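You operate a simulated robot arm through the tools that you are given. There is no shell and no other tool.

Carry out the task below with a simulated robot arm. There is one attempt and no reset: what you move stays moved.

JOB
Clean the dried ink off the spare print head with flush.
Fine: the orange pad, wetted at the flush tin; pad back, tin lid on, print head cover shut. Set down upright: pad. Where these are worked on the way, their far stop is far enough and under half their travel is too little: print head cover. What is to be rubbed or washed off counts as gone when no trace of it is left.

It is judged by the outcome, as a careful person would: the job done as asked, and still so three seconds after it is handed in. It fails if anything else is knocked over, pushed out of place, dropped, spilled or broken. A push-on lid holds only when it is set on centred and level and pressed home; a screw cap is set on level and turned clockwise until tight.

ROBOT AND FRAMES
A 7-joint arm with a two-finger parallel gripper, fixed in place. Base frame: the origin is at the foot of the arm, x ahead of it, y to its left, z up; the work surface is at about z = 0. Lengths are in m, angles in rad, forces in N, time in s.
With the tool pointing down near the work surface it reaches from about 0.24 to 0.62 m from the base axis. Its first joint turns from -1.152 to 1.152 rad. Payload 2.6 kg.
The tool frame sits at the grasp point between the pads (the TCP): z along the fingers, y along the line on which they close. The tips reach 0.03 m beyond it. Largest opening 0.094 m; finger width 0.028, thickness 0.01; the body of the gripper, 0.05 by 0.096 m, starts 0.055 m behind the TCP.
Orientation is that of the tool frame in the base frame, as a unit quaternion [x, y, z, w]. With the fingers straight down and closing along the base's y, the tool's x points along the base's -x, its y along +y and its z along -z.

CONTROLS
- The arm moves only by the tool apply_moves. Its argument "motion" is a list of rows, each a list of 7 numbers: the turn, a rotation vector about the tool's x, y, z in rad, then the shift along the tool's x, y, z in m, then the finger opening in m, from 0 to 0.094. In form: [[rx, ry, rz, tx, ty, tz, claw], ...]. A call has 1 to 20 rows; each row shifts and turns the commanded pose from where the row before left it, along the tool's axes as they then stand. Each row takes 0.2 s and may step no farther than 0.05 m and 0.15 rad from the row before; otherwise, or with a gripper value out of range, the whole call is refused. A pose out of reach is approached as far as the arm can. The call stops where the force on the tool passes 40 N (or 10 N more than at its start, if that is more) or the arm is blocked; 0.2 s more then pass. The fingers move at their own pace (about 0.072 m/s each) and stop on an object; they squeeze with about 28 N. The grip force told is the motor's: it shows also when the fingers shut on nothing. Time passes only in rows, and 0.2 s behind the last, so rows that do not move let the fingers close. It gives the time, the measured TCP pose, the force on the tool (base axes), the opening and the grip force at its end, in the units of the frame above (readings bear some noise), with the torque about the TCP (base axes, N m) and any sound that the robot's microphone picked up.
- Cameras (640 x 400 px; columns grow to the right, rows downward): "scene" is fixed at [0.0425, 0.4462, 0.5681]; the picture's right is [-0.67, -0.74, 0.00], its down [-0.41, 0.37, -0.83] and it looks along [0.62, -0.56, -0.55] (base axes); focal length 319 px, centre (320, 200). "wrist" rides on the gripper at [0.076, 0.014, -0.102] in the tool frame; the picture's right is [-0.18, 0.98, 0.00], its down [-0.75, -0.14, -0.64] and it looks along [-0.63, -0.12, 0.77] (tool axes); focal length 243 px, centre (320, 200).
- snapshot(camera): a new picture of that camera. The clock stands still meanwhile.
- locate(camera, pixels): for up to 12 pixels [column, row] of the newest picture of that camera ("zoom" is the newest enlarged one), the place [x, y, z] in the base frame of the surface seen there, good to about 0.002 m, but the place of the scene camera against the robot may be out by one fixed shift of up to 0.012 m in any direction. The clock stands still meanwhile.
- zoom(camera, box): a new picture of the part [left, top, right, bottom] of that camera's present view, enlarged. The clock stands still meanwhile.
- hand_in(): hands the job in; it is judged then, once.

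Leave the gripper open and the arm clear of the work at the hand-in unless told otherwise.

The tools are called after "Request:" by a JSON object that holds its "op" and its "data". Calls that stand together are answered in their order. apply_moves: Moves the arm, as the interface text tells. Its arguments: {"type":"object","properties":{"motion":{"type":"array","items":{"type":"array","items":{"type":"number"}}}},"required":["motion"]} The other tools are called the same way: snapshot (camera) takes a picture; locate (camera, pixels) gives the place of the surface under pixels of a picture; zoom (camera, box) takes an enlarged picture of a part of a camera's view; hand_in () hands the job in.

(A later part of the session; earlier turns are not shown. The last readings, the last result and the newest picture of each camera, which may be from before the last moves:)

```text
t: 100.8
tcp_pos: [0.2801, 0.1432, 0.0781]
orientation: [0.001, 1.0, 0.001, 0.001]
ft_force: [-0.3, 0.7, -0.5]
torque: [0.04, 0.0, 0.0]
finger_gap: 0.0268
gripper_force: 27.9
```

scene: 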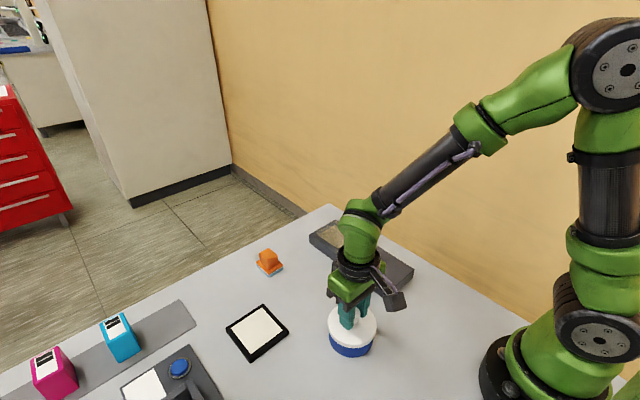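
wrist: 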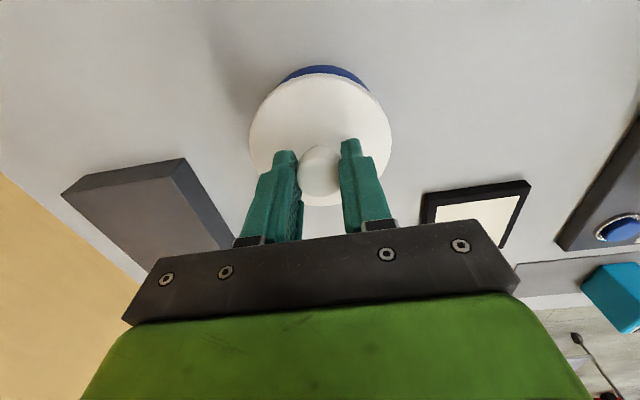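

No contact yet at z≈0.078. I'll re-measure once more here: the lid edge, plus the visible outer wall of the tin just below it.

Request:
{"op": "zoom", "data": {"camera": "wrist", "box": [240, 55, 400, 155]}}

Request:
{"op": "zoom", "data": {"camera": "scene", "box": [315, 295, 387, 365]}}

```text
4.00 times, centred on (320, 105) of wrist
```

zoom: 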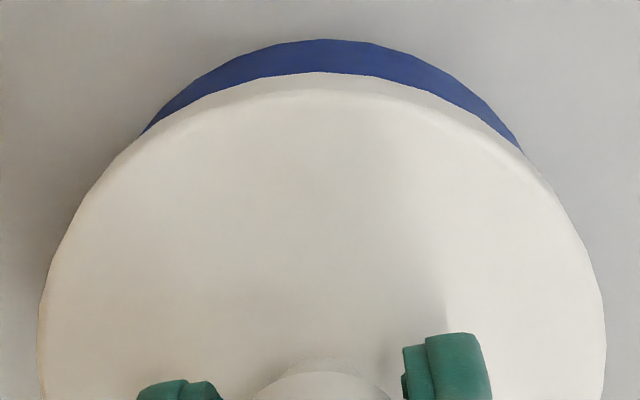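

```text
5.71 times, centred on (351, 330) of scene
```

zoom: 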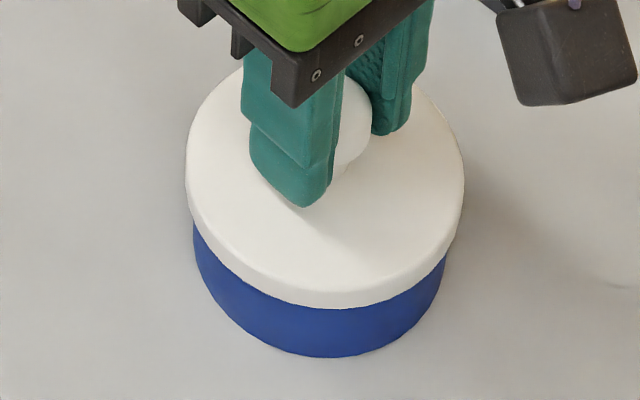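

Request:
{"op": "snapshot", "data": {"camera": "wrist"}}

Request:
{"op": "locate", "data": {"camera": "wrist", "pixels": [[322, 68], [300, 71], [345, 71], [288, 78], [357, 79], [282, 83], [365, 87], [276, 88], [310, 69], [335, 69]]}}

Request:
{"op": "locate", "data": {"camera": "wrist", "pixels": [[252, 135], [389, 138], [251, 145], [390, 148], [320, 77], [265, 103], [376, 103], [322, 204], [260, 112], [383, 115], [255, 160], [387, 163]]}}

```text
taken
```

wrist: 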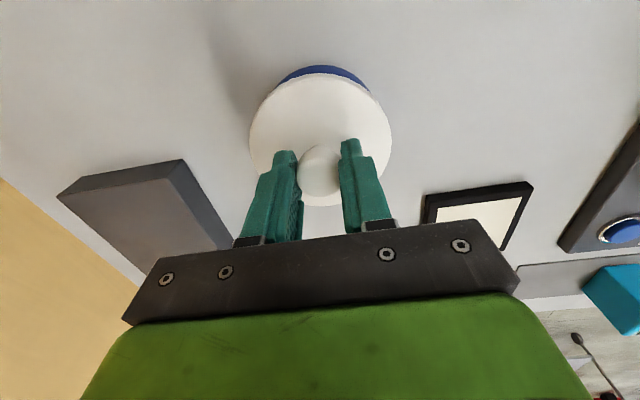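

```text
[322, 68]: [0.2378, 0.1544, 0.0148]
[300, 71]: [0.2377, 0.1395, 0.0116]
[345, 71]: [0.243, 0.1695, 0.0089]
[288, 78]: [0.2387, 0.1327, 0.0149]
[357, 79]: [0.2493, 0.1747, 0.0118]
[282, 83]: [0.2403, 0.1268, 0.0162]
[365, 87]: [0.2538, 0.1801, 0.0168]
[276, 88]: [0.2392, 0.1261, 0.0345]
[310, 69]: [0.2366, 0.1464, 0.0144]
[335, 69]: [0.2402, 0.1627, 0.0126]
```

```text
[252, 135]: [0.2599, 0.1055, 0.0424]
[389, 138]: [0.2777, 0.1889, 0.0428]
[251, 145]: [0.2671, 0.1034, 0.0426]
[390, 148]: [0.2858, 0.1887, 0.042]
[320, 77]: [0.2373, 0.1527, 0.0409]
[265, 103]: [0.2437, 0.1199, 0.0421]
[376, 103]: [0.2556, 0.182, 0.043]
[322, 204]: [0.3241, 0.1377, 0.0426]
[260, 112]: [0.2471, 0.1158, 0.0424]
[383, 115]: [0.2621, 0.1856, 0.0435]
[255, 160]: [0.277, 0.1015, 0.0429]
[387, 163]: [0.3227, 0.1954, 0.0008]
```

Fits now: lid centre (0.2803,0.1452), tin (0.2795,0.1458). That's within ~1 mm. I'll apply a final (−0.0007,+0.0006) nudge and press down in 1 mm steps.

Request:
{"op": "apply_moves", "data": {"motion": [[0, 0, 0, 0.0007, 0.0006, 0.001, 0.0], [0, 0, 0, 0, 0, 0.001, 0.0], [0, 0, 0, 0, 0, 0, 0.0]]}}

```text
t: 101.6
tcp_pos: [0.2799, 0.144, 0.0761]
orientation: [0.001, 1.0, 0.001, 0.001]
ft_force: [0.5, 0.2, 0.5]
torque: [-0.02, 0.0, 0.01]
finger_gap: 0.0266
gripper_force: 28.0
```

Request:
{"op": "apply_moves", "data": {"motion": [[0, 0, 0, 0, 0, 0.001, 0.0], [0, 0, 0, 0, 0, 0.0007, 0.0], [0, 0, 0, 0, 0, 0, 0.0]]}}

```text
t: 102.4
tcp_pos: [0.2787, 0.1441, 0.0754]
orientation: [0.001, 1.0, 0.001, 0.002]
ft_force: [0.4, -0.4, -0.9]
torque: [0.0, -0.01, 0.01]
finger_gap: 0.0268
gripper_force: 27.5
```

Request:
{"op": "apply_moves", "data": {"motion": [[0, 0, 0, 0, 0, 0.0008, 0.0], [0, 0, 0, 0, 0, 0.0008, 0.0], [0, 0, 0, 0, 0, 0, 0.0]]}}

```text
t: 103.2
tcp_pos: [0.2781, 0.1445, 0.0734]
orientation: [0.002, 1.0, 0.0, 0.001]
ft_force: [0.1, -0.1, -0.5]
torque: [0.01, -0.01, 0.0]
finger_gap: 0.0266
gripper_force: 28.2
```

Request:
{"op": "apply_moves", "data": {"motion": [[0, 0, 0, 0, 0, 0.0008, 0.0], [0, 0, 0, 0, 0, 0.0007, 0.0], [0, 0, 0, 0, 0, 0, 0.0]]}}

Request:
{"op": "zoom", "data": {"camera": "scene", "box": [315, 295, 387, 365]}}

```text
t: 104.0
tcp_pos: [0.2789, 0.1451, 0.0719]
orientation: [0.001, 1.0, 0.0, 0.001]
ft_force: [-11.3, 4.6, 26.3]
torque: [0.06, 0.15, 0.04]
finger_gap: 0.0266
gripper_force: 28.0
heard: snap
```

```text
5.71 times, centred on (351, 330) of scene
```

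zoom: 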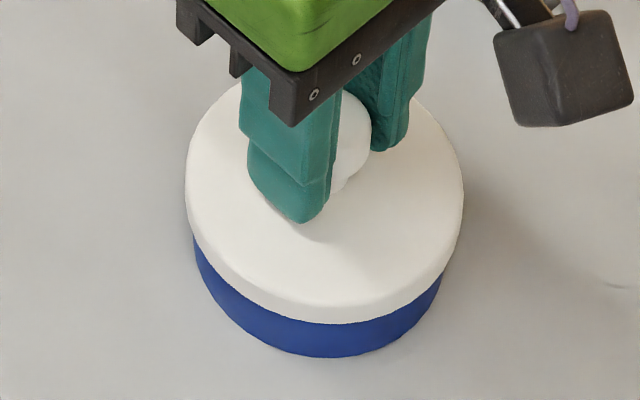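

I heard a "snap" at 26 N down, and the lid now sits at the same height as at the start. There's −11 N in x and +5 N in y of residual load. I'll relieve these gently while still pressing lightly, so that releasing won't pop the lid.

Request:
{"op": "apply_moves", "data": {"motion": [[0, 0, 0, 0.0007, 0.0003, 0, 0.0], [0, 0, 0, 0, 0, 0, 0.0]]}}

```text
t: 104.6
tcp_pos: [0.2803, 0.1447, 0.0725]
orientation: [0.0, 1.0, 0.001, 0.002]
ft_force: [-2.1, 10.7, 13.6]
torque: [0.17, 0.1, -0.06]
finger_gap: 0.0266
gripper_force: 27.6
```

Request:
{"op": "apply_moves", "data": {"motion": [[0, 0, 0, 0.0001, 0.0006, 0, 0.0], [0, 0, 0, 0, 0, 0, 0.0]]}}

```text
t: 105.2
tcp_pos: [0.28, 0.1443, 0.0716]
orientation: [0.002, 1.0, 0.001, 0.002]
ft_force: [1.6, 9.6, 14.6]
torque: [0.12, -0.03, 0.05]
finger_gap: 0.0268
gripper_force: 27.6
```

Request:
{"op": "apply_moves", "data": {"motion": [[0, 0, 0, 0, 0.0007, 0, 0.0], [0, 0, 0, 0, 0, 0, 0.0]]}}

```text
t: 105.8
tcp_pos: [0.2803, 0.1448, 0.0712]
orientation: [0.001, 1.0, 0.001, 0.003]
ft_force: [9.2, 6.5, 9.5]
torque: [0.07, -0.2, 0.02]
finger_gap: 0.0265
gripper_force: 27.6
```

Side loads are under 10 N. I'll give one more gentle press to be sure it's home.

Request:
{"op": "apply_moves", "data": {"motion": [[0, 0, 0, -0.0003, 0.0003, 0.0006, 0.0], [0, 0, 0, 0, 0, 0.0006, 0.0], [0, 0, 0, 0, 0, 0, 0.0]]}}

```text
t: 106.6
tcp_pos: [0.2791, 0.1454, 0.0712]
orientation: [0.002, 1.0, 0.0, 0.001]
ft_force: [2.4, -10.2, 36.3]
torque: [-0.33, 0.02, -0.01]
finger_gap: 0.0265
gripper_force: 28.6
```

36 N pressed with no further snap, so the lid is fully home. I'll ease off and then open the fingers slowly.

Request:
{"op": "apply_moves", "data": {"motion": [[0, 0, 0, 0, -0.0004, -0.001, 0.0], [0, 0, 0, 0, 0, 0, 0.0]]}}

```text
t: 107.2
tcp_pos: [0.2747, 0.1477, 0.0703]
orientation: [-0.001, 1.0, 0.0, -0.001]
ft_force: [0.8, -1.7, 10.8]
torque: [-0.19, -0.68, -0.1]
finger_gap: 0.0265
gripper_force: 27.9
heard: snap
```

Another "snap" and the TCP shifted to (0.2747,0.1477), so the lid may have popped off or moved. I'll look right away.

Request:
{"op": "zoom", "data": {"camera": "scene", "box": [315, 295, 387, 365]}}

Request:
{"op": "snapshot", "data": {"camera": "wrist"}}

Request:
{"op": "zoom", "data": {"camera": "wrist", "box": [240, 55, 400, 215]}}

```text
5.71 times, centred on (351, 330) of scene
```

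zoom: 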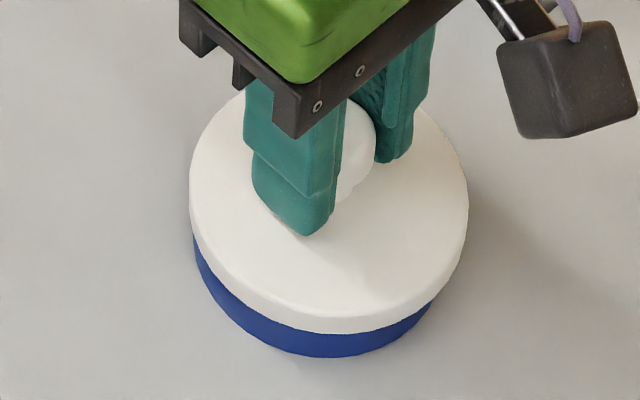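

```text
taken
```

wrist: 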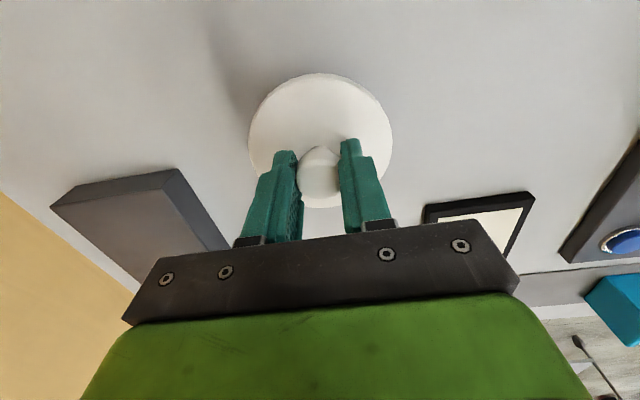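

```text
2.50 times, centred on (320, 135) of wrist
```

zoom: 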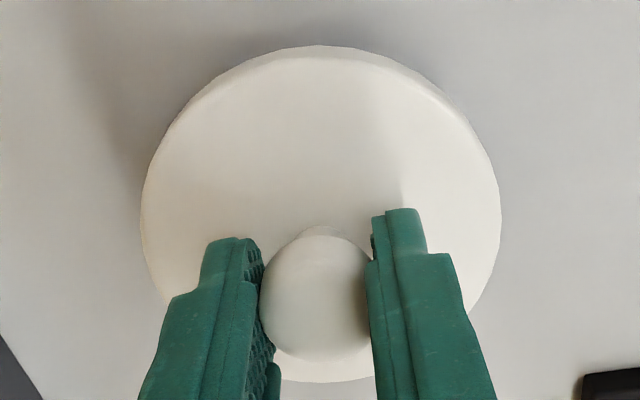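

The lid has popped off again and shifted ~4–5 mm toward −x. It's still in my grip and the tin hasn't moved. I'll lift it straight up 25 mm and re-centre it. This time I'll set it on lightly, release, and press it home from above so no sideways load acts on it.

Request:
{"op": "apply_moves", "data": {"motion": [[0, 0, 0, 0, 0, -0.004, 0.0], [0, 0, 0, 0, 0, -0.008, 0.0], [0, 0, 0, 0, 0, -0.013, 0.0], [0, 0, 0, 0, 0, 0, 0.0], [0, 0, 0, 0, 0, 0, 0.0]]}}

Request:
{"op": "snapshot", "data": {"camera": "wrist"}}

Request:
{"op": "zoom", "data": {"camera": "scene", "box": [310, 280, 390, 365]}}

Request:
{"op": "zoom", "data": {"camera": "wrist", "box": [240, 40, 400, 215]}}

```text
t: 108.4
tcp_pos: [0.2782, 0.1465, 0.098]
orientation: [0.001, 1.0, 0.001, 0.0]
ft_force: [0.1, 0.4, -0.2]
torque: [0.03, 0.02, -0.01]
finger_gap: 0.0265
gripper_force: 28.4
```

```text
taken
```

wrist: 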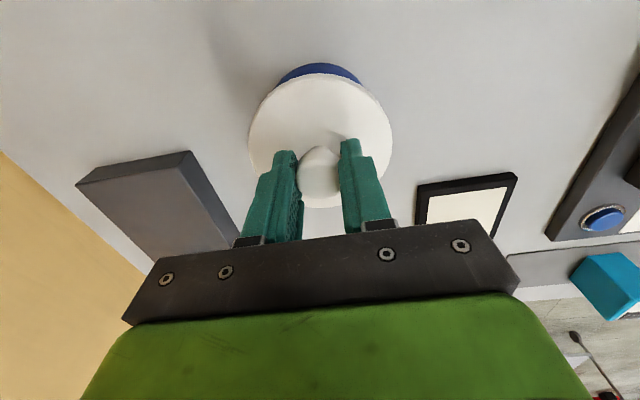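

```text
4.71 times, centred on (350, 322) of scene
```

zoom: 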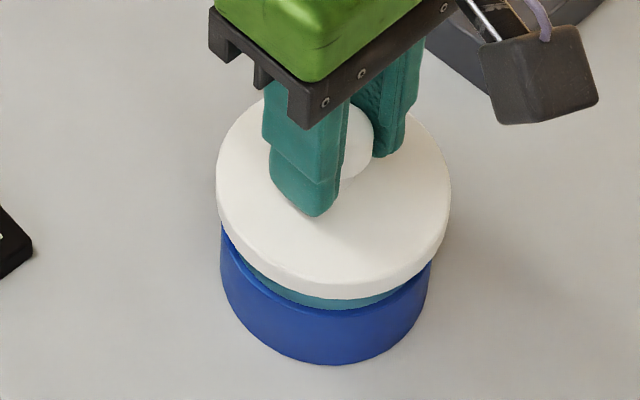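

```text
2.29 times, centred on (320, 128) of wrist
```

zoom: 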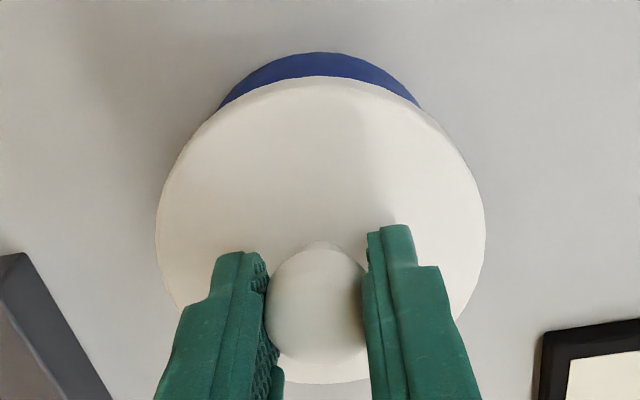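

Request:
{"op": "locate", "data": {"camera": "wrist", "pixels": [[252, 135], [389, 138], [251, 145], [390, 148], [320, 78], [265, 103], [376, 103], [322, 204], [260, 112], [383, 115], [255, 160], [320, 120]]}}

Request:
{"op": "locate", "data": {"camera": "wrist", "pixels": [[318, 67], [300, 69], [340, 69], [288, 76], [350, 74], [282, 82], [358, 80]]}}

```text
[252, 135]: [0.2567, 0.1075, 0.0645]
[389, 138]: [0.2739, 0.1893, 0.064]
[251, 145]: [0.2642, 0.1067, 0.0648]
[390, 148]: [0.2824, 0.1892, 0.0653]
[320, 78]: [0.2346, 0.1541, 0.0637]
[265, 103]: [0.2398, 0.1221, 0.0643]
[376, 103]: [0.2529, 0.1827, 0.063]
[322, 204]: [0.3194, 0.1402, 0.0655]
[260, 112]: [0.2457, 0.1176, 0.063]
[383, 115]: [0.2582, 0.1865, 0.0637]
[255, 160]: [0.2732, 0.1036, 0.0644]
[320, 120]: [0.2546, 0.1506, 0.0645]
```

```text
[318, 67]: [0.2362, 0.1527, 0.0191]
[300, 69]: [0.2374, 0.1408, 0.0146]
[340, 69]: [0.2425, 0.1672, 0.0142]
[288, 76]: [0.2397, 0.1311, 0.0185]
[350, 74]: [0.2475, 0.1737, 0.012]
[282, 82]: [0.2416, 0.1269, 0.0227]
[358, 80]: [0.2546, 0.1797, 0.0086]
```

The lid is level, centred at (0.2769,0.1468), and the tin is still at (0.2797,0.146). I'll correct (+0.0028,−0.0008), lower 15 mm, and re-check.

Request:
{"op": "apply_moves", "data": {"motion": [[0, 0, 0, -0.0028, -0.0008, 0.005, 0.0], [0, 0, 0, 0, 0, 0.005, 0.0], [0, 0, 0, 0, 0, 0.005, 0.0], [0, 0, 0, 0, 0, 0, 0.0], [0, 0, 0, 0, 0, 0, 0.0], [0, 0, 0, 0, 0, 0, 0.0]]}}

Request:
{"op": "snapshot", "data": {"camera": "wrist"}}

Request:
{"op": "locate", "data": {"camera": "wrist", "pixels": [[252, 135], [389, 138], [251, 145], [390, 148], [320, 78], [265, 103], [376, 103], [322, 204], [260, 112], [383, 115], [255, 160], [320, 120]]}}

Request:
{"op": "zoom", "data": {"camera": "scene", "box": [315, 295, 387, 365]}}

Request:
{"op": "zoom", "data": {"camera": "wrist", "box": [240, 55, 400, 155]}}

```text
t: 109.8
tcp_pos: [0.2821, 0.1441, 0.0818]
orientation: [0.0, 1.0, 0.001, 0.001]
ft_force: [0.1, -0.2, 0.2]
torque: [-0.01, 0.02, -0.02]
finger_gap: 0.0266
gripper_force: 27.5
```

```text
taken
```

wrist: 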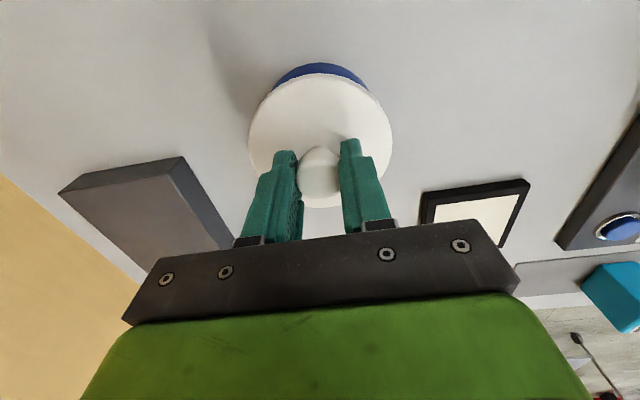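

```text
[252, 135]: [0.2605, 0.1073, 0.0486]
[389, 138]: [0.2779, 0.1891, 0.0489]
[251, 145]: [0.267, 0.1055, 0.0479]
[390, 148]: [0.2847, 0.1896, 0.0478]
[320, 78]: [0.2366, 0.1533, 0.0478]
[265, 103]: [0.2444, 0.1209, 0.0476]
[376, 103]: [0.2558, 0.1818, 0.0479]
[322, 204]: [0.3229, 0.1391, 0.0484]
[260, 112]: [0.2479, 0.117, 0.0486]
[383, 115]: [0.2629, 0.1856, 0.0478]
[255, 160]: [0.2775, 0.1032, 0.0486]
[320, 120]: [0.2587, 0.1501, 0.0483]
```

```text
5.71 times, centred on (351, 330) of scene
```

zoom: 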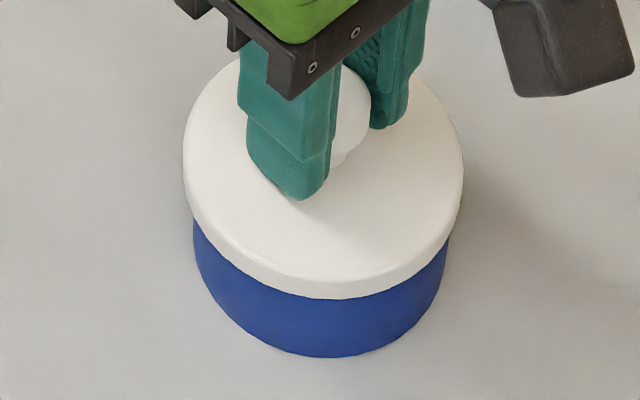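

```text
4.00 times, centred on (320, 105) of wrist
```

zoom: 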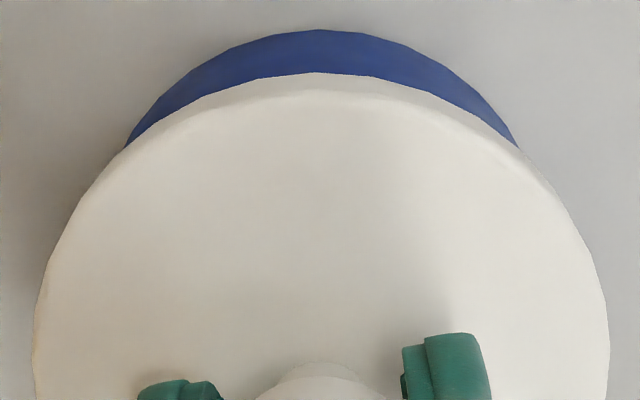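

The lid is centred at (0.2799,0.1462) against the tin at (0.2797,0.146), so it's well aligned and level. I'll lower 8 mm, then creep until light contact only.

Request:
{"op": "apply_moves", "data": {"motion": [[0, 0, 0, 0.0002, -0.0003, 0.003, 0.0], [0, 0, 0, 0, 0, 0.003, 0.0], [0, 0, 0, 0, 0, 0.002, 0.0], [0, 0, 0, 0, 0, 0, 0.0], [0, 0, 0, 0, 0, 0, 0.0]]}}

```text
t: 111.0
tcp_pos: [0.2802, 0.1428, 0.0746]
orientation: [0.002, 1.0, 0.001, 0.001]
ft_force: [0.0, 0.3, -0.5]
torque: [0.0, -0.02, 0.02]
finger_gap: 0.0264
gripper_force: 28.1
```

Request:
{"op": "snapshot", "data": {"camera": "wrist"}}

Request:
{"op": "locate", "data": {"camera": "wrist", "pixels": [[252, 135], [389, 138], [251, 145], [390, 148], [320, 78], [265, 103], [376, 103], [322, 204], [260, 112], [383, 115], [255, 160], [320, 120]]}}

Request:
{"op": "zoom", "data": {"camera": "scene", "box": [315, 295, 387, 365]}}

Request:
{"op": "zoom", "data": {"camera": "wrist", "box": [240, 55, 400, 155]}}

```text
taken
```

wrist: 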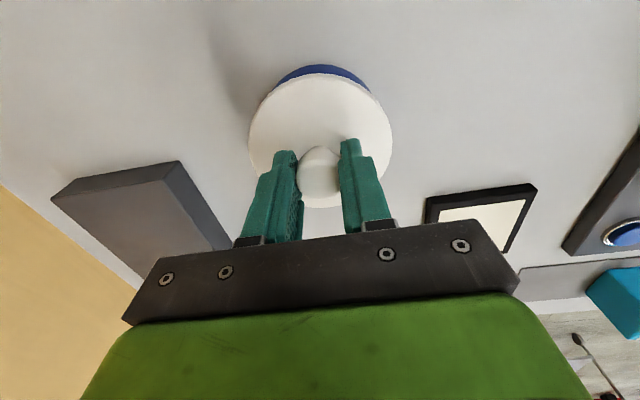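

```text
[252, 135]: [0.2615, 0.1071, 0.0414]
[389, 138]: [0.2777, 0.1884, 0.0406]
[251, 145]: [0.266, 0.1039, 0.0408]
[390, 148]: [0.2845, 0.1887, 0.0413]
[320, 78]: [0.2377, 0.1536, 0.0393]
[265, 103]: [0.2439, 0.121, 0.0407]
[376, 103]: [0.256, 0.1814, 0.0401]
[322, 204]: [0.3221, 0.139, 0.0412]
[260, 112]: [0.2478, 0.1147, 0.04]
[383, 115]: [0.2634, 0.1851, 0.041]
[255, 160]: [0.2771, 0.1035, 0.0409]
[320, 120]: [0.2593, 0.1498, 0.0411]
```

```text
5.71 times, centred on (351, 330) of scene
```

zoom: 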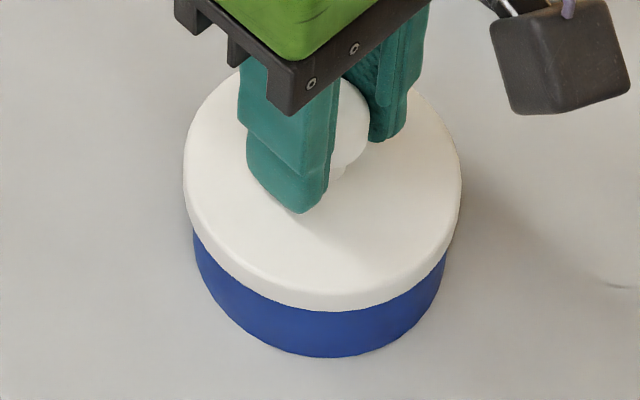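

```text
4.00 times, centred on (320, 105) of wrist
```

zoom: 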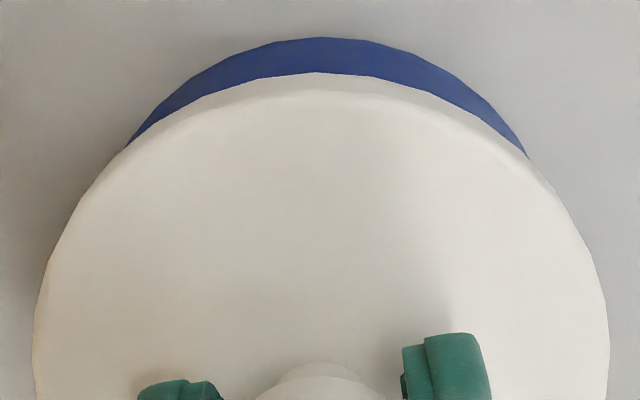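

Everything agrees to ~0.5 mm. I'll creep down in ~0.7 mm steps until light contact.

Request:
{"op": "apply_moves", "data": {"motion": [[0, 0, 0, 0, 0, 0.0007, 0.0], [0, 0, 0, 0, 0, 0.0007, 0.0], [0, 0, 0, 0, 0, 0, 0.0]]}}

```text
t: 111.8
tcp_pos: [0.2808, 0.1444, 0.0729]
orientation: [0.002, 1.0, 0.001, 0.001]
ft_force: [0.1, 0.5, -0.4]
torque: [0.01, 0.0, -0.04]
finger_gap: 0.0263
gripper_force: 27.3
```

Request:
{"op": "apply_moves", "data": {"motion": [[0, 0, 0, 0, 0, 0.0006, 0.0], [0, 0, 0, 0, 0, 0.0004, 0.0], [0, 0, 0, 0, 0, 0, 0.0]]}}

```text
t: 112.6
tcp_pos: [0.2801, 0.144, 0.0717]
orientation: [0.001, 1.0, 0.001, 0.001]
ft_force: [-0.2, 0.0, -0.1]
torque: [-0.01, -0.01, 0.01]
finger_gap: 0.0267
gripper_force: 27.5
```

Request:
{"op": "apply_moves", "data": {"motion": [[0, 0, 0, 0, 0, 0.0004, 0.0], [0, 0, 0, 0, 0, 0.0003, 0.0], [0, 0, 0, 0, 0, 0, 0.0]]}}

```text
t: 113.4
tcp_pos: [0.2802, 0.1442, 0.0708]
orientation: [0.001, 1.0, 0.002, 0.0]
ft_force: [-0.7, -0.4, -0.3]
torque: [0.02, 0.02, -0.02]
finger_gap: 0.0267
gripper_force: 28.0
```

Request:
{"op": "apply_moves", "data": {"motion": [[0, 0, 0, 0, 0, 0.0004, 0.0], [0, 0, 0, 0, 0, 0.0003, 0.0], [0, 0, 0, 0, 0, 0, 0.0]]}}

```text
t: 114.2
tcp_pos: [0.2791, 0.1446, 0.0705]
orientation: [0.002, 1.0, -0.001, -0.002]
ft_force: [0.5, -1.1, -0.2]
torque: [-0.02, -0.03, -0.02]
finger_gap: 0.0265
gripper_force: 28.4
stopped in row 3: the force on the tool passed its limit at 41 N (the readings are from after the stop); the commanded pose is now the measured one
```

The force briefly hit 41 N and then dropped to ~0 with no sound reported. I'll check the lid visually.

Request:
{"op": "zoom", "data": {"camera": "scene", "box": [315, 295, 387, 365]}}

Request:
{"op": "snapshot", "data": {"camera": "wrist"}}

Request:
{"op": "locate", "data": {"camera": "wrist", "pixels": [[252, 135], [389, 138], [251, 145], [390, 148], [320, 78], [265, 103], [376, 103], [322, 204], [260, 112], [383, 115], [255, 160], [320, 120]]}}

Request:
{"op": "zoom", "data": {"camera": "wrist", "box": [240, 55, 400, 155]}}

```text
5.71 times, centred on (351, 330) of scene
```

zoom: 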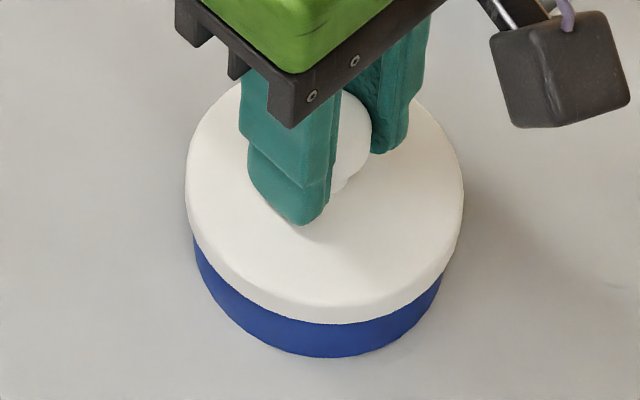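

```text
taken
```

wrist: 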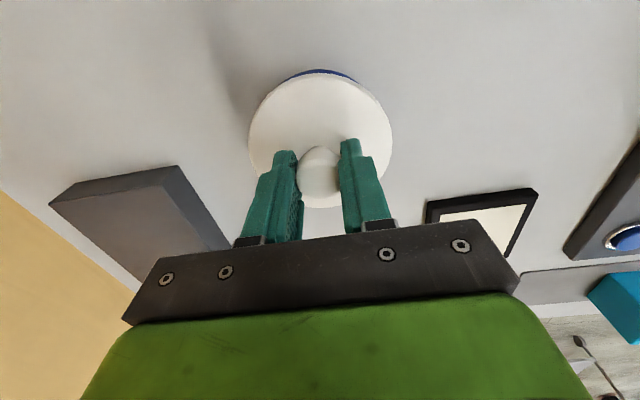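

```text
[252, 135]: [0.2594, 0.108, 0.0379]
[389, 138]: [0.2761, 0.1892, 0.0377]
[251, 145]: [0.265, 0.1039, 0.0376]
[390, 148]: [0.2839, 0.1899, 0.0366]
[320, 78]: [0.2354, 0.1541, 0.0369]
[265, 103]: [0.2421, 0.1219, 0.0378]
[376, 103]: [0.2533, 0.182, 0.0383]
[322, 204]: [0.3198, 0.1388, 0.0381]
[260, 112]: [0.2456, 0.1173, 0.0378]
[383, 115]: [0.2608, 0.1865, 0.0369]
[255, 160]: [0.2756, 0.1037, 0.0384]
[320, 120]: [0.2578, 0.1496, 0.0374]
```

```text
4.00 times, centred on (320, 105) of wrist
```

zoom: 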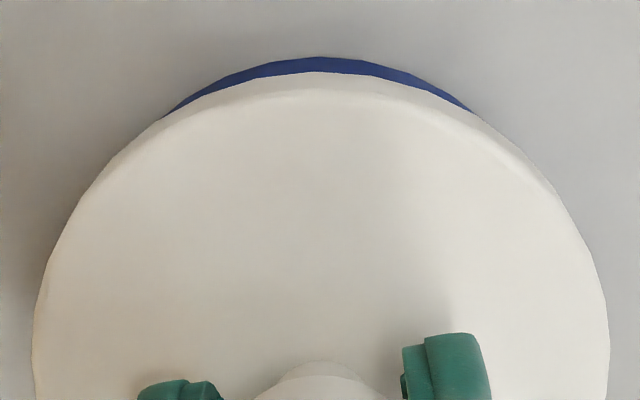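

The lid sits level at z≈0.0375 with its outline where it was originally, and all forces are ~0, but no snap was heard this time. With no side load, I'll open the fingers now, rise, and then press the knob straight down from above with closed fingers.

Request:
{"op": "apply_moves", "data": {"motion": [[0, 0, 0, 0, 0, 0, 0.03], [0, 0, 0, 0, 0, 0, 0.04], [0, 0, 0, 0, 0, 0, 0.06], [0, 0, 0, 0, 0, 0, 0.06], [0, 0, 0, 0, 0, -0.02, 0.06], [0, 0, 0, 0, 0, -0.03, 0.06], [0, 0, 0, 0, 0, 0, 0.06], [0, 0, 0, 0, 0, 0, 0.06]]}}

Request:
{"op": "snapshot", "data": {"camera": "wrist"}}

Request:
{"op": "zoom", "data": {"camera": "scene", "box": [310, 300, 390, 360]}}

Request:
{"op": "zoom", "data": {"camera": "wrist", "box": [250, 50, 390, 190]}}

```text
t: 116.0
tcp_pos: [0.2815, 0.1453, 0.1212]
orientation: [0.002, 1.0, 0.0, -0.001]
ft_force: [0.5, -0.1, 0.3]
torque: [0.0, -0.02, -0.03]
finger_gap: 0.0602
gripper_force: 0.1
heard: snap
```

```text
taken
```

wrist: 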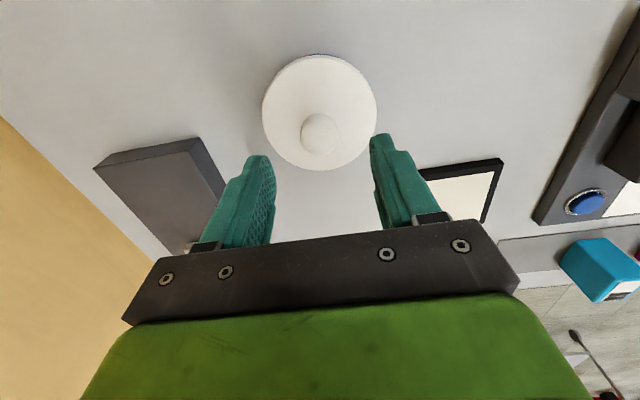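

```text
6.67 times, centred on (350, 330) of scene
```

zoom: 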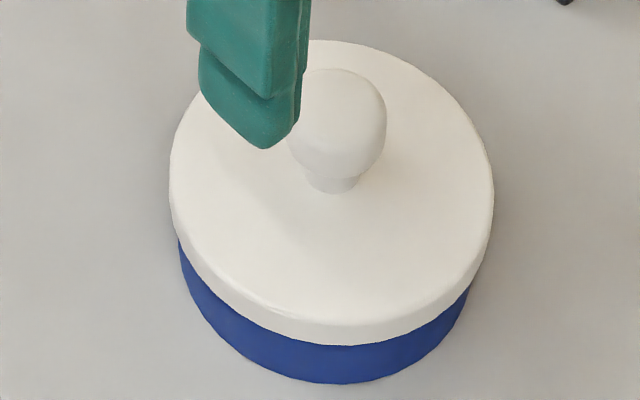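

```text
2.86 times, centred on (320, 120) of wrist
```

zoom: 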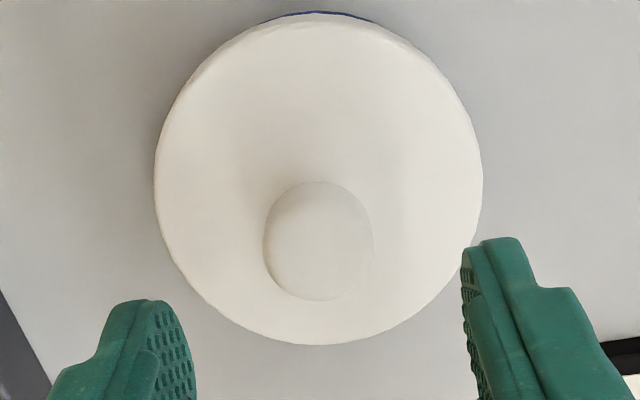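

A "snap" was heard during this step. The lid outline, knob and tin now match the original picture pixel for pixel. To be sure it's home, I'll press straight down on the knob with closed fingers. If it's already seated there should be no new snap. First I'll locate the knob top.

Request:
{"op": "locate", "data": {"camera": "zoom", "pixels": [[318, 240], [268, 235], [370, 232], [318, 200], [320, 292], [160, 170], [478, 175], [318, 20], [318, 340], [210, 80], [430, 80], [320, 120]]}}

```text
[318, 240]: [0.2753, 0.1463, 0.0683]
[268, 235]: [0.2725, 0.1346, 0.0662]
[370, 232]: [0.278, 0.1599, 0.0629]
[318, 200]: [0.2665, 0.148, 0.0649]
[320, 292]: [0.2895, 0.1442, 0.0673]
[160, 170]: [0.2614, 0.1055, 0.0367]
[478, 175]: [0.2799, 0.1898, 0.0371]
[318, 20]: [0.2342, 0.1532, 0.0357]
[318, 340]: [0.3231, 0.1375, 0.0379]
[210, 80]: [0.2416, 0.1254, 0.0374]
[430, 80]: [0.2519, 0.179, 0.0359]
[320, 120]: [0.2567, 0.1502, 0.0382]
```

The knob top is at ≈(0.278,0.146,0.068). I'll close the fingers here, above the knob, align over its centre, and lower to just above it.

Request:
{"op": "apply_moves", "data": {"motion": [[0, 0, 0, 0.003, 0.0008, 0, 0.03], [0, 0, 0, 0, 0, 0, 0.0], [0, 0, 0, 0, 0, 0, 0.0], [0, 0, 0, 0, 0, 0.01, 0.0], [0, 0, 0, 0, 0, 0.01, 0.0], [0, 0, 0, 0, 0, 0, 0.0]]}}

Request:
{"op": "zoom", "data": {"camera": "scene", "box": [310, 280, 390, 360]}}

Request:
{"op": "snapshot", "data": {"camera": "wrist"}}

```text
t: 117.4
tcp_pos: [0.2765, 0.1459, 0.1007]
orientation: [0.001, 1.0, 0.001, -0.001]
ft_force: [-0.4, -0.1, -0.2]
torque: [0.02, 0.02, 0.04]
finger_gap: 0.0
gripper_force: 27.9
```

```text
5.00 times, centred on (350, 320) of scene
```

zoom: 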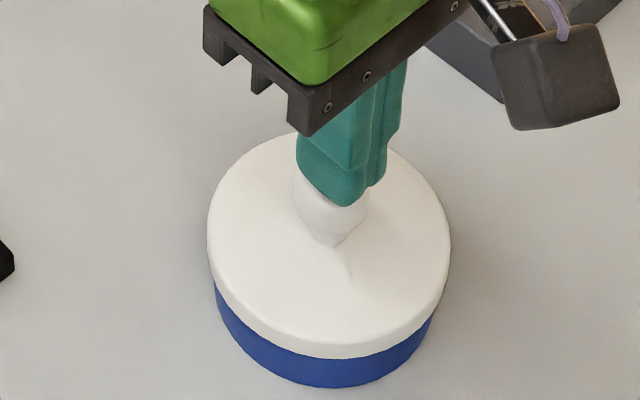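

```text
taken
```

wrist: 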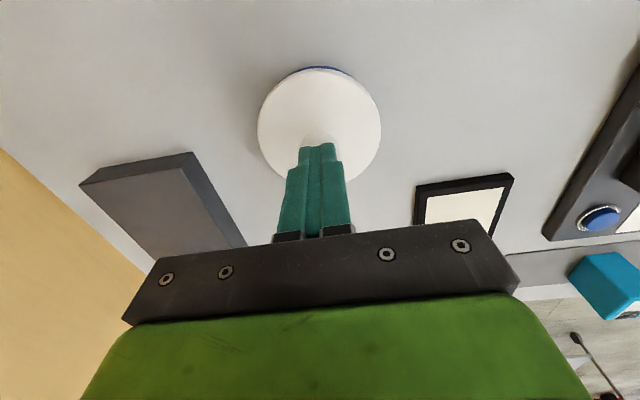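

The closed fingertips are right above the knob. I'll shift 1 mm in +x and press down in small steps.

Request:
{"op": "apply_moves", "data": {"motion": [[0, 0, 0, -0.0012, 0, 0.001, 0.0], [0, 0, 0, 0, 0, 0.001, 0.0], [0, 0, 0, 0, 0, 0.0007, 0.0], [0, 0, 0, 0, 0, 0, 0.0]]}}

```text
t: 118.4
tcp_pos: [0.2783, 0.148, 0.0977]
orientation: [0.002, 1.0, 0.001, -0.002]
ft_force: [0.4, -0.2, -0.2]
torque: [0.03, 0.04, 0.02]
finger_gap: 0.0
gripper_force: 27.9
```

Request:
{"op": "apply_moves", "data": {"motion": [[0, 0, 0, 0, -0.001, 0.0007, 0.0], [0, 0, 0, 0, 0, 0.0006, 0.0], [0, 0, 0, 0, 0, 0, 0.0]]}}

```text
t: 119.2
tcp_pos: [0.2777, 0.1447, 0.0964]
orientation: [0.002, 1.0, -0.001, -0.002]
ft_force: [-0.1, -0.5, -0.1]
torque: [-0.02, -0.01, 0.01]
finger_gap: 0.0
gripper_force: 28.0
```

Request:
{"op": "apply_moves", "data": {"motion": [[0, 0, 0, 0, 0.0004, 0.0006, 0.0], [0, 0, 0, 0, 0, 0.0005, 0.0], [0, 0, 0, 0, 0, 0, 0.0]]}}

```text
t: 120.0
tcp_pos: [0.2787, 0.1457, 0.0957]
orientation: [0.003, 1.0, -0.001, -0.001]
ft_force: [-1.0, -1.7, 7.2]
torque: [-0.1, 0.0, -0.01]
finger_gap: 0.0001
gripper_force: 28.2
```

Contact at 7 N with almost no side force. I'll press further in 0.5 mm steps.

Request:
{"op": "apply_moves", "data": {"motion": [[0, 0, 0, 0, 0, 0.0006, 0.0], [0, 0, 0, 0, 0, 0.0006, 0.0], [0, 0, 0, 0, 0, 0, 0.0]]}}

```text
t: 120.8
tcp_pos: [0.2786, 0.1447, 0.0942]
orientation: [0.003, 1.0, 0.0, -0.001]
ft_force: [-7.6, -6.9, 29.8]
torque: [-0.18, 0.23, -0.01]
finger_gap: 0.0
gripper_force: 28.0
```

30 N and no snap, which is consistent with the lid already being home. I'll press slightly more, to just under 40 N.

Request:
{"op": "apply_moves", "data": {"motion": [[0, 0, 0, -0.0003, 0.0003, 0.0003, 0.0], [0, 0, 0, 0, 0, 0, 0.0]]}}

```text
t: 121.2
tcp_pos: [0.2781, 0.1454, 0.0959]
orientation: [0.003, 1.0, 0.001, -0.001]
ft_force: [-3.0, -1.6, 8.7]
torque: [-0.02, 0.04, 0.02]
finger_gap: 0.0001
gripper_force: 27.9
stopped in row 2: the force on the tool passed its limit at 44 N (the readings are from after the stop); the commanded pose is now the measured one
```

44 N and still no snap. I'll rise clear now, and note whether any sound is reported.

Request:
{"op": "apply_moves", "data": {"motion": [[0, 0, 0, 0, 0, -0.003, 0.0], [0, 0, 0, 0, 0, -0.02, 0.0], [0, 0, 0, 0, 0, -0.02, 0.0], [0, 0, 0, 0, 0, 0, 0.06], [0, 0, 0, 0, 0, 0, 0.06], [0, 0, 0, 0, 0, 0, 0.06]]}}

Request:
{"op": "zoom", "data": {"camera": "scene", "box": [310, 300, 390, 360]}}

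Request:
{"op": "snapshot", "data": {"camera": "wrist"}}

```text
t: 122.6
tcp_pos: [0.2778, 0.1445, 0.1396]
orientation: [0.002, 1.0, 0.001, -0.001]
ft_force: [-0.6, 0.7, 0.5]
torque: [0.0, 0.0, 0.0]
finger_gap: 0.0601
gripper_force: 0.1
```

```text
6.67 times, centred on (350, 330) of scene
```

zoom: 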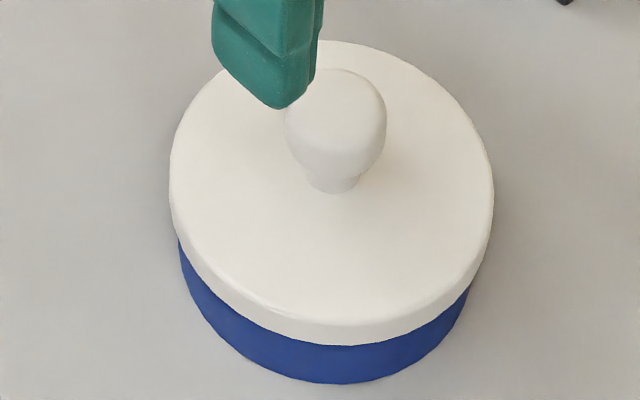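

```text
taken
```

wrist: 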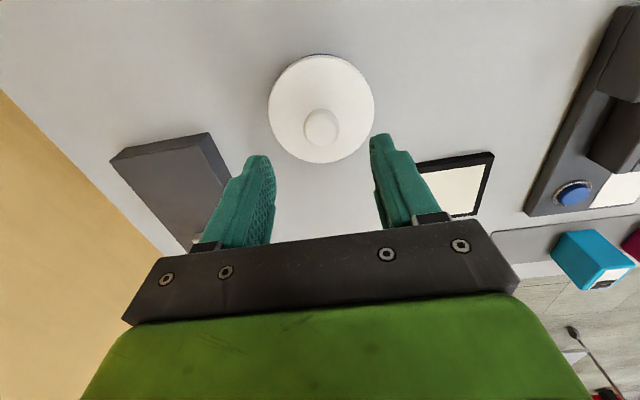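

No sound on rising. To judge the seating I'll measure the lid's centre and level from this unobstructed picture and compare with the tin's known centre (0.2797,0.146).

Request:
{"op": "zoom", "data": {"camera": "wrist", "box": [260, 45, 384, 170]}}

```text
3.20 times, centred on (322, 108) of wrist
```

zoom: 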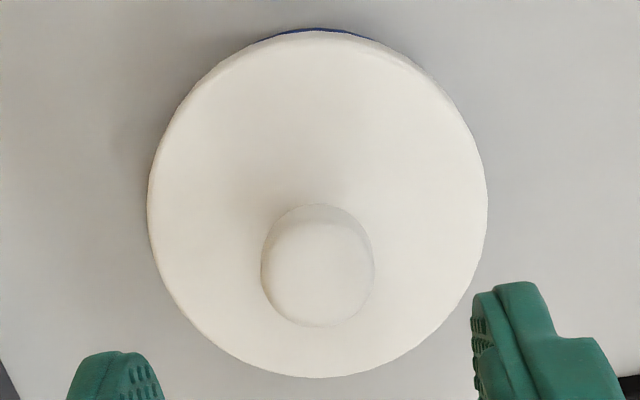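

Request:
{"op": "locate", "data": {"camera": "zoom", "pixels": [[155, 200], [482, 205], [320, 42], [320, 372], [205, 95], [435, 95], [205, 320], [430, 320], [165, 260], [475, 255], [255, 55], [385, 55]]}}

Request:
{"op": "locate", "data": {"camera": "scene", "pixels": [[328, 325], [373, 325], [350, 349]]}}

```text
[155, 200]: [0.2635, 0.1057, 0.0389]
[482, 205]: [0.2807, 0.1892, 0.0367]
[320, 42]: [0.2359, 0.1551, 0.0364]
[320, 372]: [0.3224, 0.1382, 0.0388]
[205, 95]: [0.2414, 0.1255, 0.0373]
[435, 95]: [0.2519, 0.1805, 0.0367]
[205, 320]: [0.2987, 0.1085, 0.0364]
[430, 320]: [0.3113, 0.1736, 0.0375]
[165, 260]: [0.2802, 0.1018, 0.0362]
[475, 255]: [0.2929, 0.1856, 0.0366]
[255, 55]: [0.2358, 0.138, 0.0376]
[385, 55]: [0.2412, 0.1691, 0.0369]
```

```text
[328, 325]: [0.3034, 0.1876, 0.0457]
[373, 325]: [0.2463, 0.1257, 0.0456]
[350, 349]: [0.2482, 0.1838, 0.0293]
```

The lid's centre (0.2786,0.146) and height (≈0.037, level all round) match its original seated pose. It took 30–44 N from above without any further snap, so it's home. I'll raise the open gripper clear to about the starting pose and do a final check of the whole scene.

Request:
{"op": "apply_moves", "data": {"motion": [[0, 0, 0, 0, 0, -0.04, 0.08], [0, 0, 0, 0, 0, -0.04, 0.094], [0, 0, 0, -0.02, 0.004, -0.04, 0.094], [0, 0, 0, -0.03, -0.005, -0.035, 0.094], [0, 0, 0, -0.035, -0.01, -0.03, 0.094], [0, 0, 0, -0.03, -0.01, -0.03, 0.094], [0, 0, 0, 0, 0, 0, 0.094], [0, 0, 0, 0, 0, 0, 0.094]]}}

Request:
{"op": "snapshot", "data": {"camera": "scene"}}

Request:
{"op": "snapshot", "data": {"camera": "wrist"}}

Request:
{"op": "zoom", "data": {"camera": "scene", "box": [290, 290, 410, 370]}}

Request:
{"op": "zoom", "data": {"camera": "scene", "box": [290, 200, 430, 300]}}

Request:
{"op": "zoom", "data": {"camera": "scene", "box": [220, 230, 320, 300]}}

```text
t: 124.4
tcp_pos: [0.3928, 0.123, 0.3538]
orientation: [0.003, 1.0, 0.001, 0.0]
ft_force: [0.9, 0.2, -0.3]
torque: [-0.03, 0.0, -0.01]
finger_gap: 0.0941
gripper_force: 0.0
```

```text
taken
```

scene: 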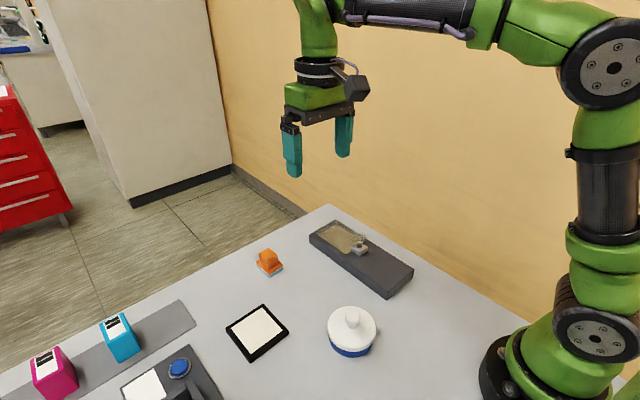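

```text
taken
```

wrist: 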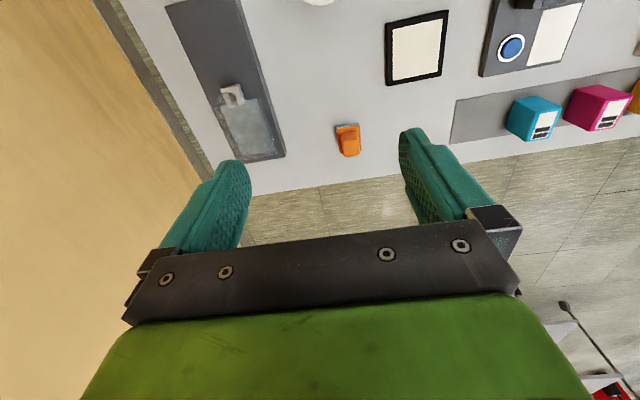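

```text
5.00 times, centred on (350, 330) of scene
```

zoom: 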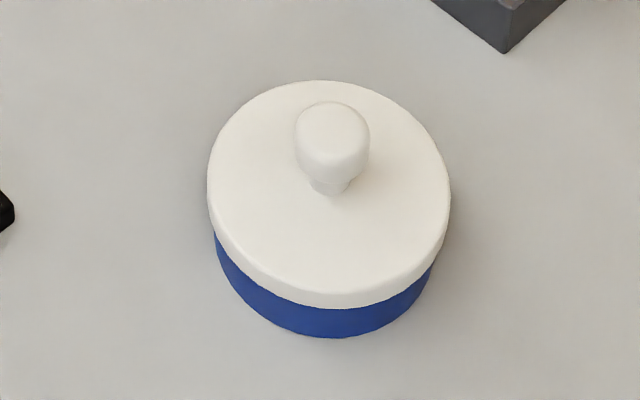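

```text
4.00 times, centred on (360, 250) of scene
```

zoom: 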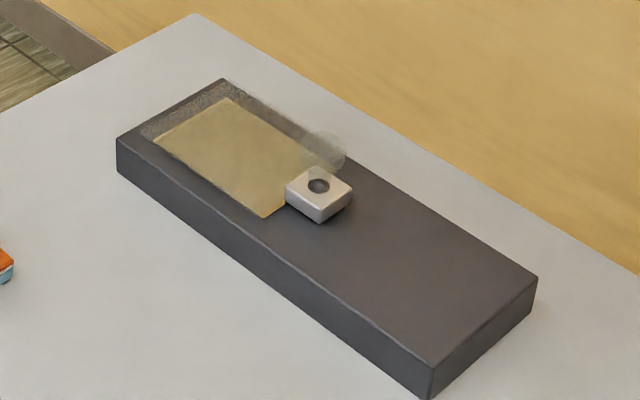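

```text
5.71 times, centred on (270, 265) of scene
```

zoom: 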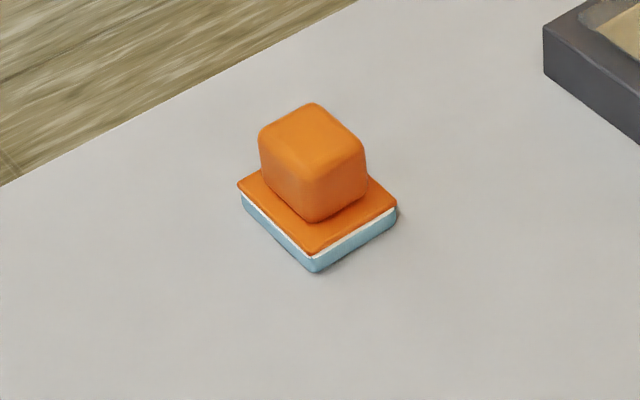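

Everything matches the starting picture except the clean panel and the damp pad. One last close look at the panel through the clear cover for any trace of ink.

Request:
{"op": "zoom", "data": {"camera": "wrist", "box": [200, 70, 300, 170]}}

Request:
{"op": "zoom", "data": {"camera": "scene", "box": [318, 218, 368, 254]}}

```text
4.00 times, centred on (250, 120) of wrist
```

zoom: 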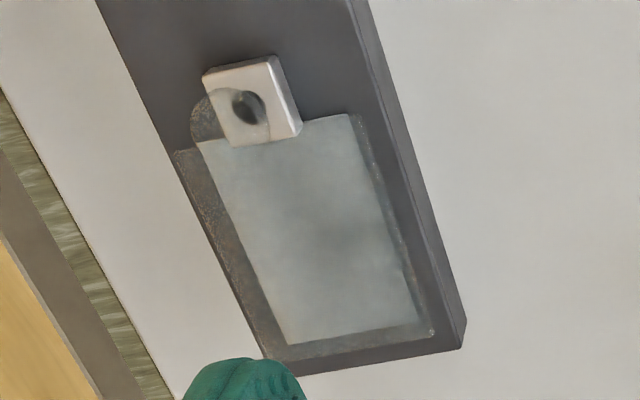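

```text
11.11 times, centred on (343, 236) of scene
```

zoom: 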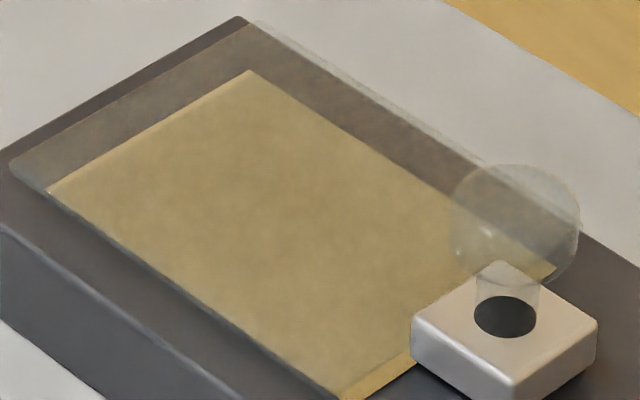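

The panel is spotless. For extra certainty about the lid I'll do one more controlled press from above with closed fingers, held steadily in the mid-30s N, and listen. First I'll return over the knob.

Request:
{"op": "apply_moves", "data": {"motion": [[0, 0, 0, 0.0381, 0.0075, 0, 0.04], [0, 0, 0, 0.0381, 0.0075, 0, 0.0], [0, 0, 0, 0.0381, 0.0075, 0, 0.0], [0, 0, 0, 0, 0, 0.04, 0.0], [0, 0, 0, 0, 0, 0.04, 0.0], [0, 0, 0, 0, 0, 0.04, 0.0], [0, 0, 0, 0, 0, 0.04, 0.0], [0, 0, 0, 0, 0, 0.04, 0.0], [0, 0, 0, 0, 0, 0.04, 0.0], [0, 0, 0, 0, 0, 0, 0.0], [0, 0, 0, 0, 0, 0, 0.0]]}}

Request:
{"op": "zoom", "data": {"camera": "scene", "box": [310, 270, 390, 350]}}

Request:
{"op": "snapshot", "data": {"camera": "wrist"}}

```text
t: 126.8
tcp_pos: [0.2801, 0.1469, 0.1119]
orientation: [0.003, 1.0, 0.001, 0.0]
ft_force: [0.7, 0.6, -0.1]
torque: [-0.04, -0.04, -0.02]
finger_gap: 0.0002
gripper_force: 28.3
```

```text
5.00 times, centred on (350, 310) of scene
```

zoom: 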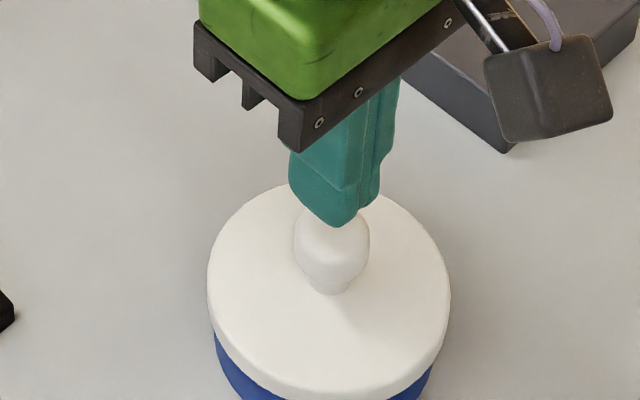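

```text
taken
```

wrist: 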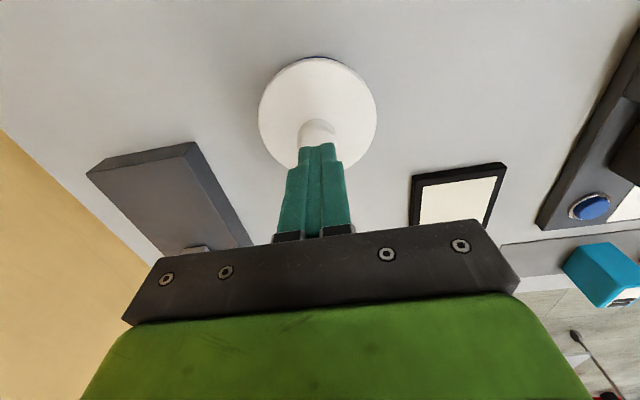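

The closed fingertips are above the knob at z≈0.112. I'll lower 12 mm, then creep to contact.

Request:
{"op": "apply_moves", "data": {"motion": [[0, 0, 0, 0.001, -0.0005, 0.006, 0.0], [0, 0, 0, 0, 0, 0.006, 0.0], [0, 0, 0, 0, 0, 0.002, 0.0], [0, 0, 0, 0, 0, 0, 0.0]]}}

```text
t: 127.8
tcp_pos: [0.279, 0.1473, 0.0996]
orientation: [0.003, 1.0, 0.001, -0.001]
ft_force: [0.7, 0.3, 0.4]
torque: [0.01, -0.02, -0.01]
finger_gap: 0.0001
gripper_force: 27.8
```

Request:
{"op": "apply_moves", "data": {"motion": [[0, 0, 0, 0, -0.0005, 0.001, 0.0], [0, 0, 0, 0, 0, 0.001, 0.0], [0, 0, 0, 0, 0, 0.0007, 0.0], [0, 0, 0, 0, 0, 0, 0.0]]}}

```text
t: 128.8
tcp_pos: [0.2772, 0.1457, 0.0965]
orientation: [0.003, 1.0, 0.001, -0.001]
ft_force: [1.0, -0.1, -0.6]
torque: [0.0, 0.0, 0.0]
finger_gap: 0.0
gripper_force: 28.0
```

Request:
{"op": "apply_moves", "data": {"motion": [[0, 0, 0, -0.0005, 0, 0.0006, 0.0], [0, 0, 0, 0, 0, 0.0005, 0.0], [0, 0, 0, 0, 0, 0.0004, 0.0], [0, 0, 0, 0, 0, 0, 0.0]]}}

```text
t: 129.8
tcp_pos: [0.2788, 0.1455, 0.0942]
orientation: [0.003, 1.0, 0.001, 0.0]
ft_force: [-9.9, -10.5, 31.8]
torque: [-0.31, 0.27, -0.07]
finger_gap: 0.0001
gripper_force: 28.0
```

31.8 N held, no snap. I'll relieve the ~10 N side drag a little while keeping the press, and listen again.

Request:
{"op": "apply_moves", "data": {"motion": [[0, 0, 0, 0.0006, -0.0006, 0, 0.0], [0, 0, 0, 0, 0, 0.0001, 0.0], [0, 0, 0, 0, 0, 0, 0.0]]}}

```text
t: 130.6
tcp_pos: [0.2789, 0.146, 0.0939]
orientation: [0.002, 1.0, 0.003, 0.001]
ft_force: [-5.7, -3.5, 35.8]
torque: [-0.07, 0.17, -0.23]
finger_gap: 0.0
gripper_force: 28.2
```

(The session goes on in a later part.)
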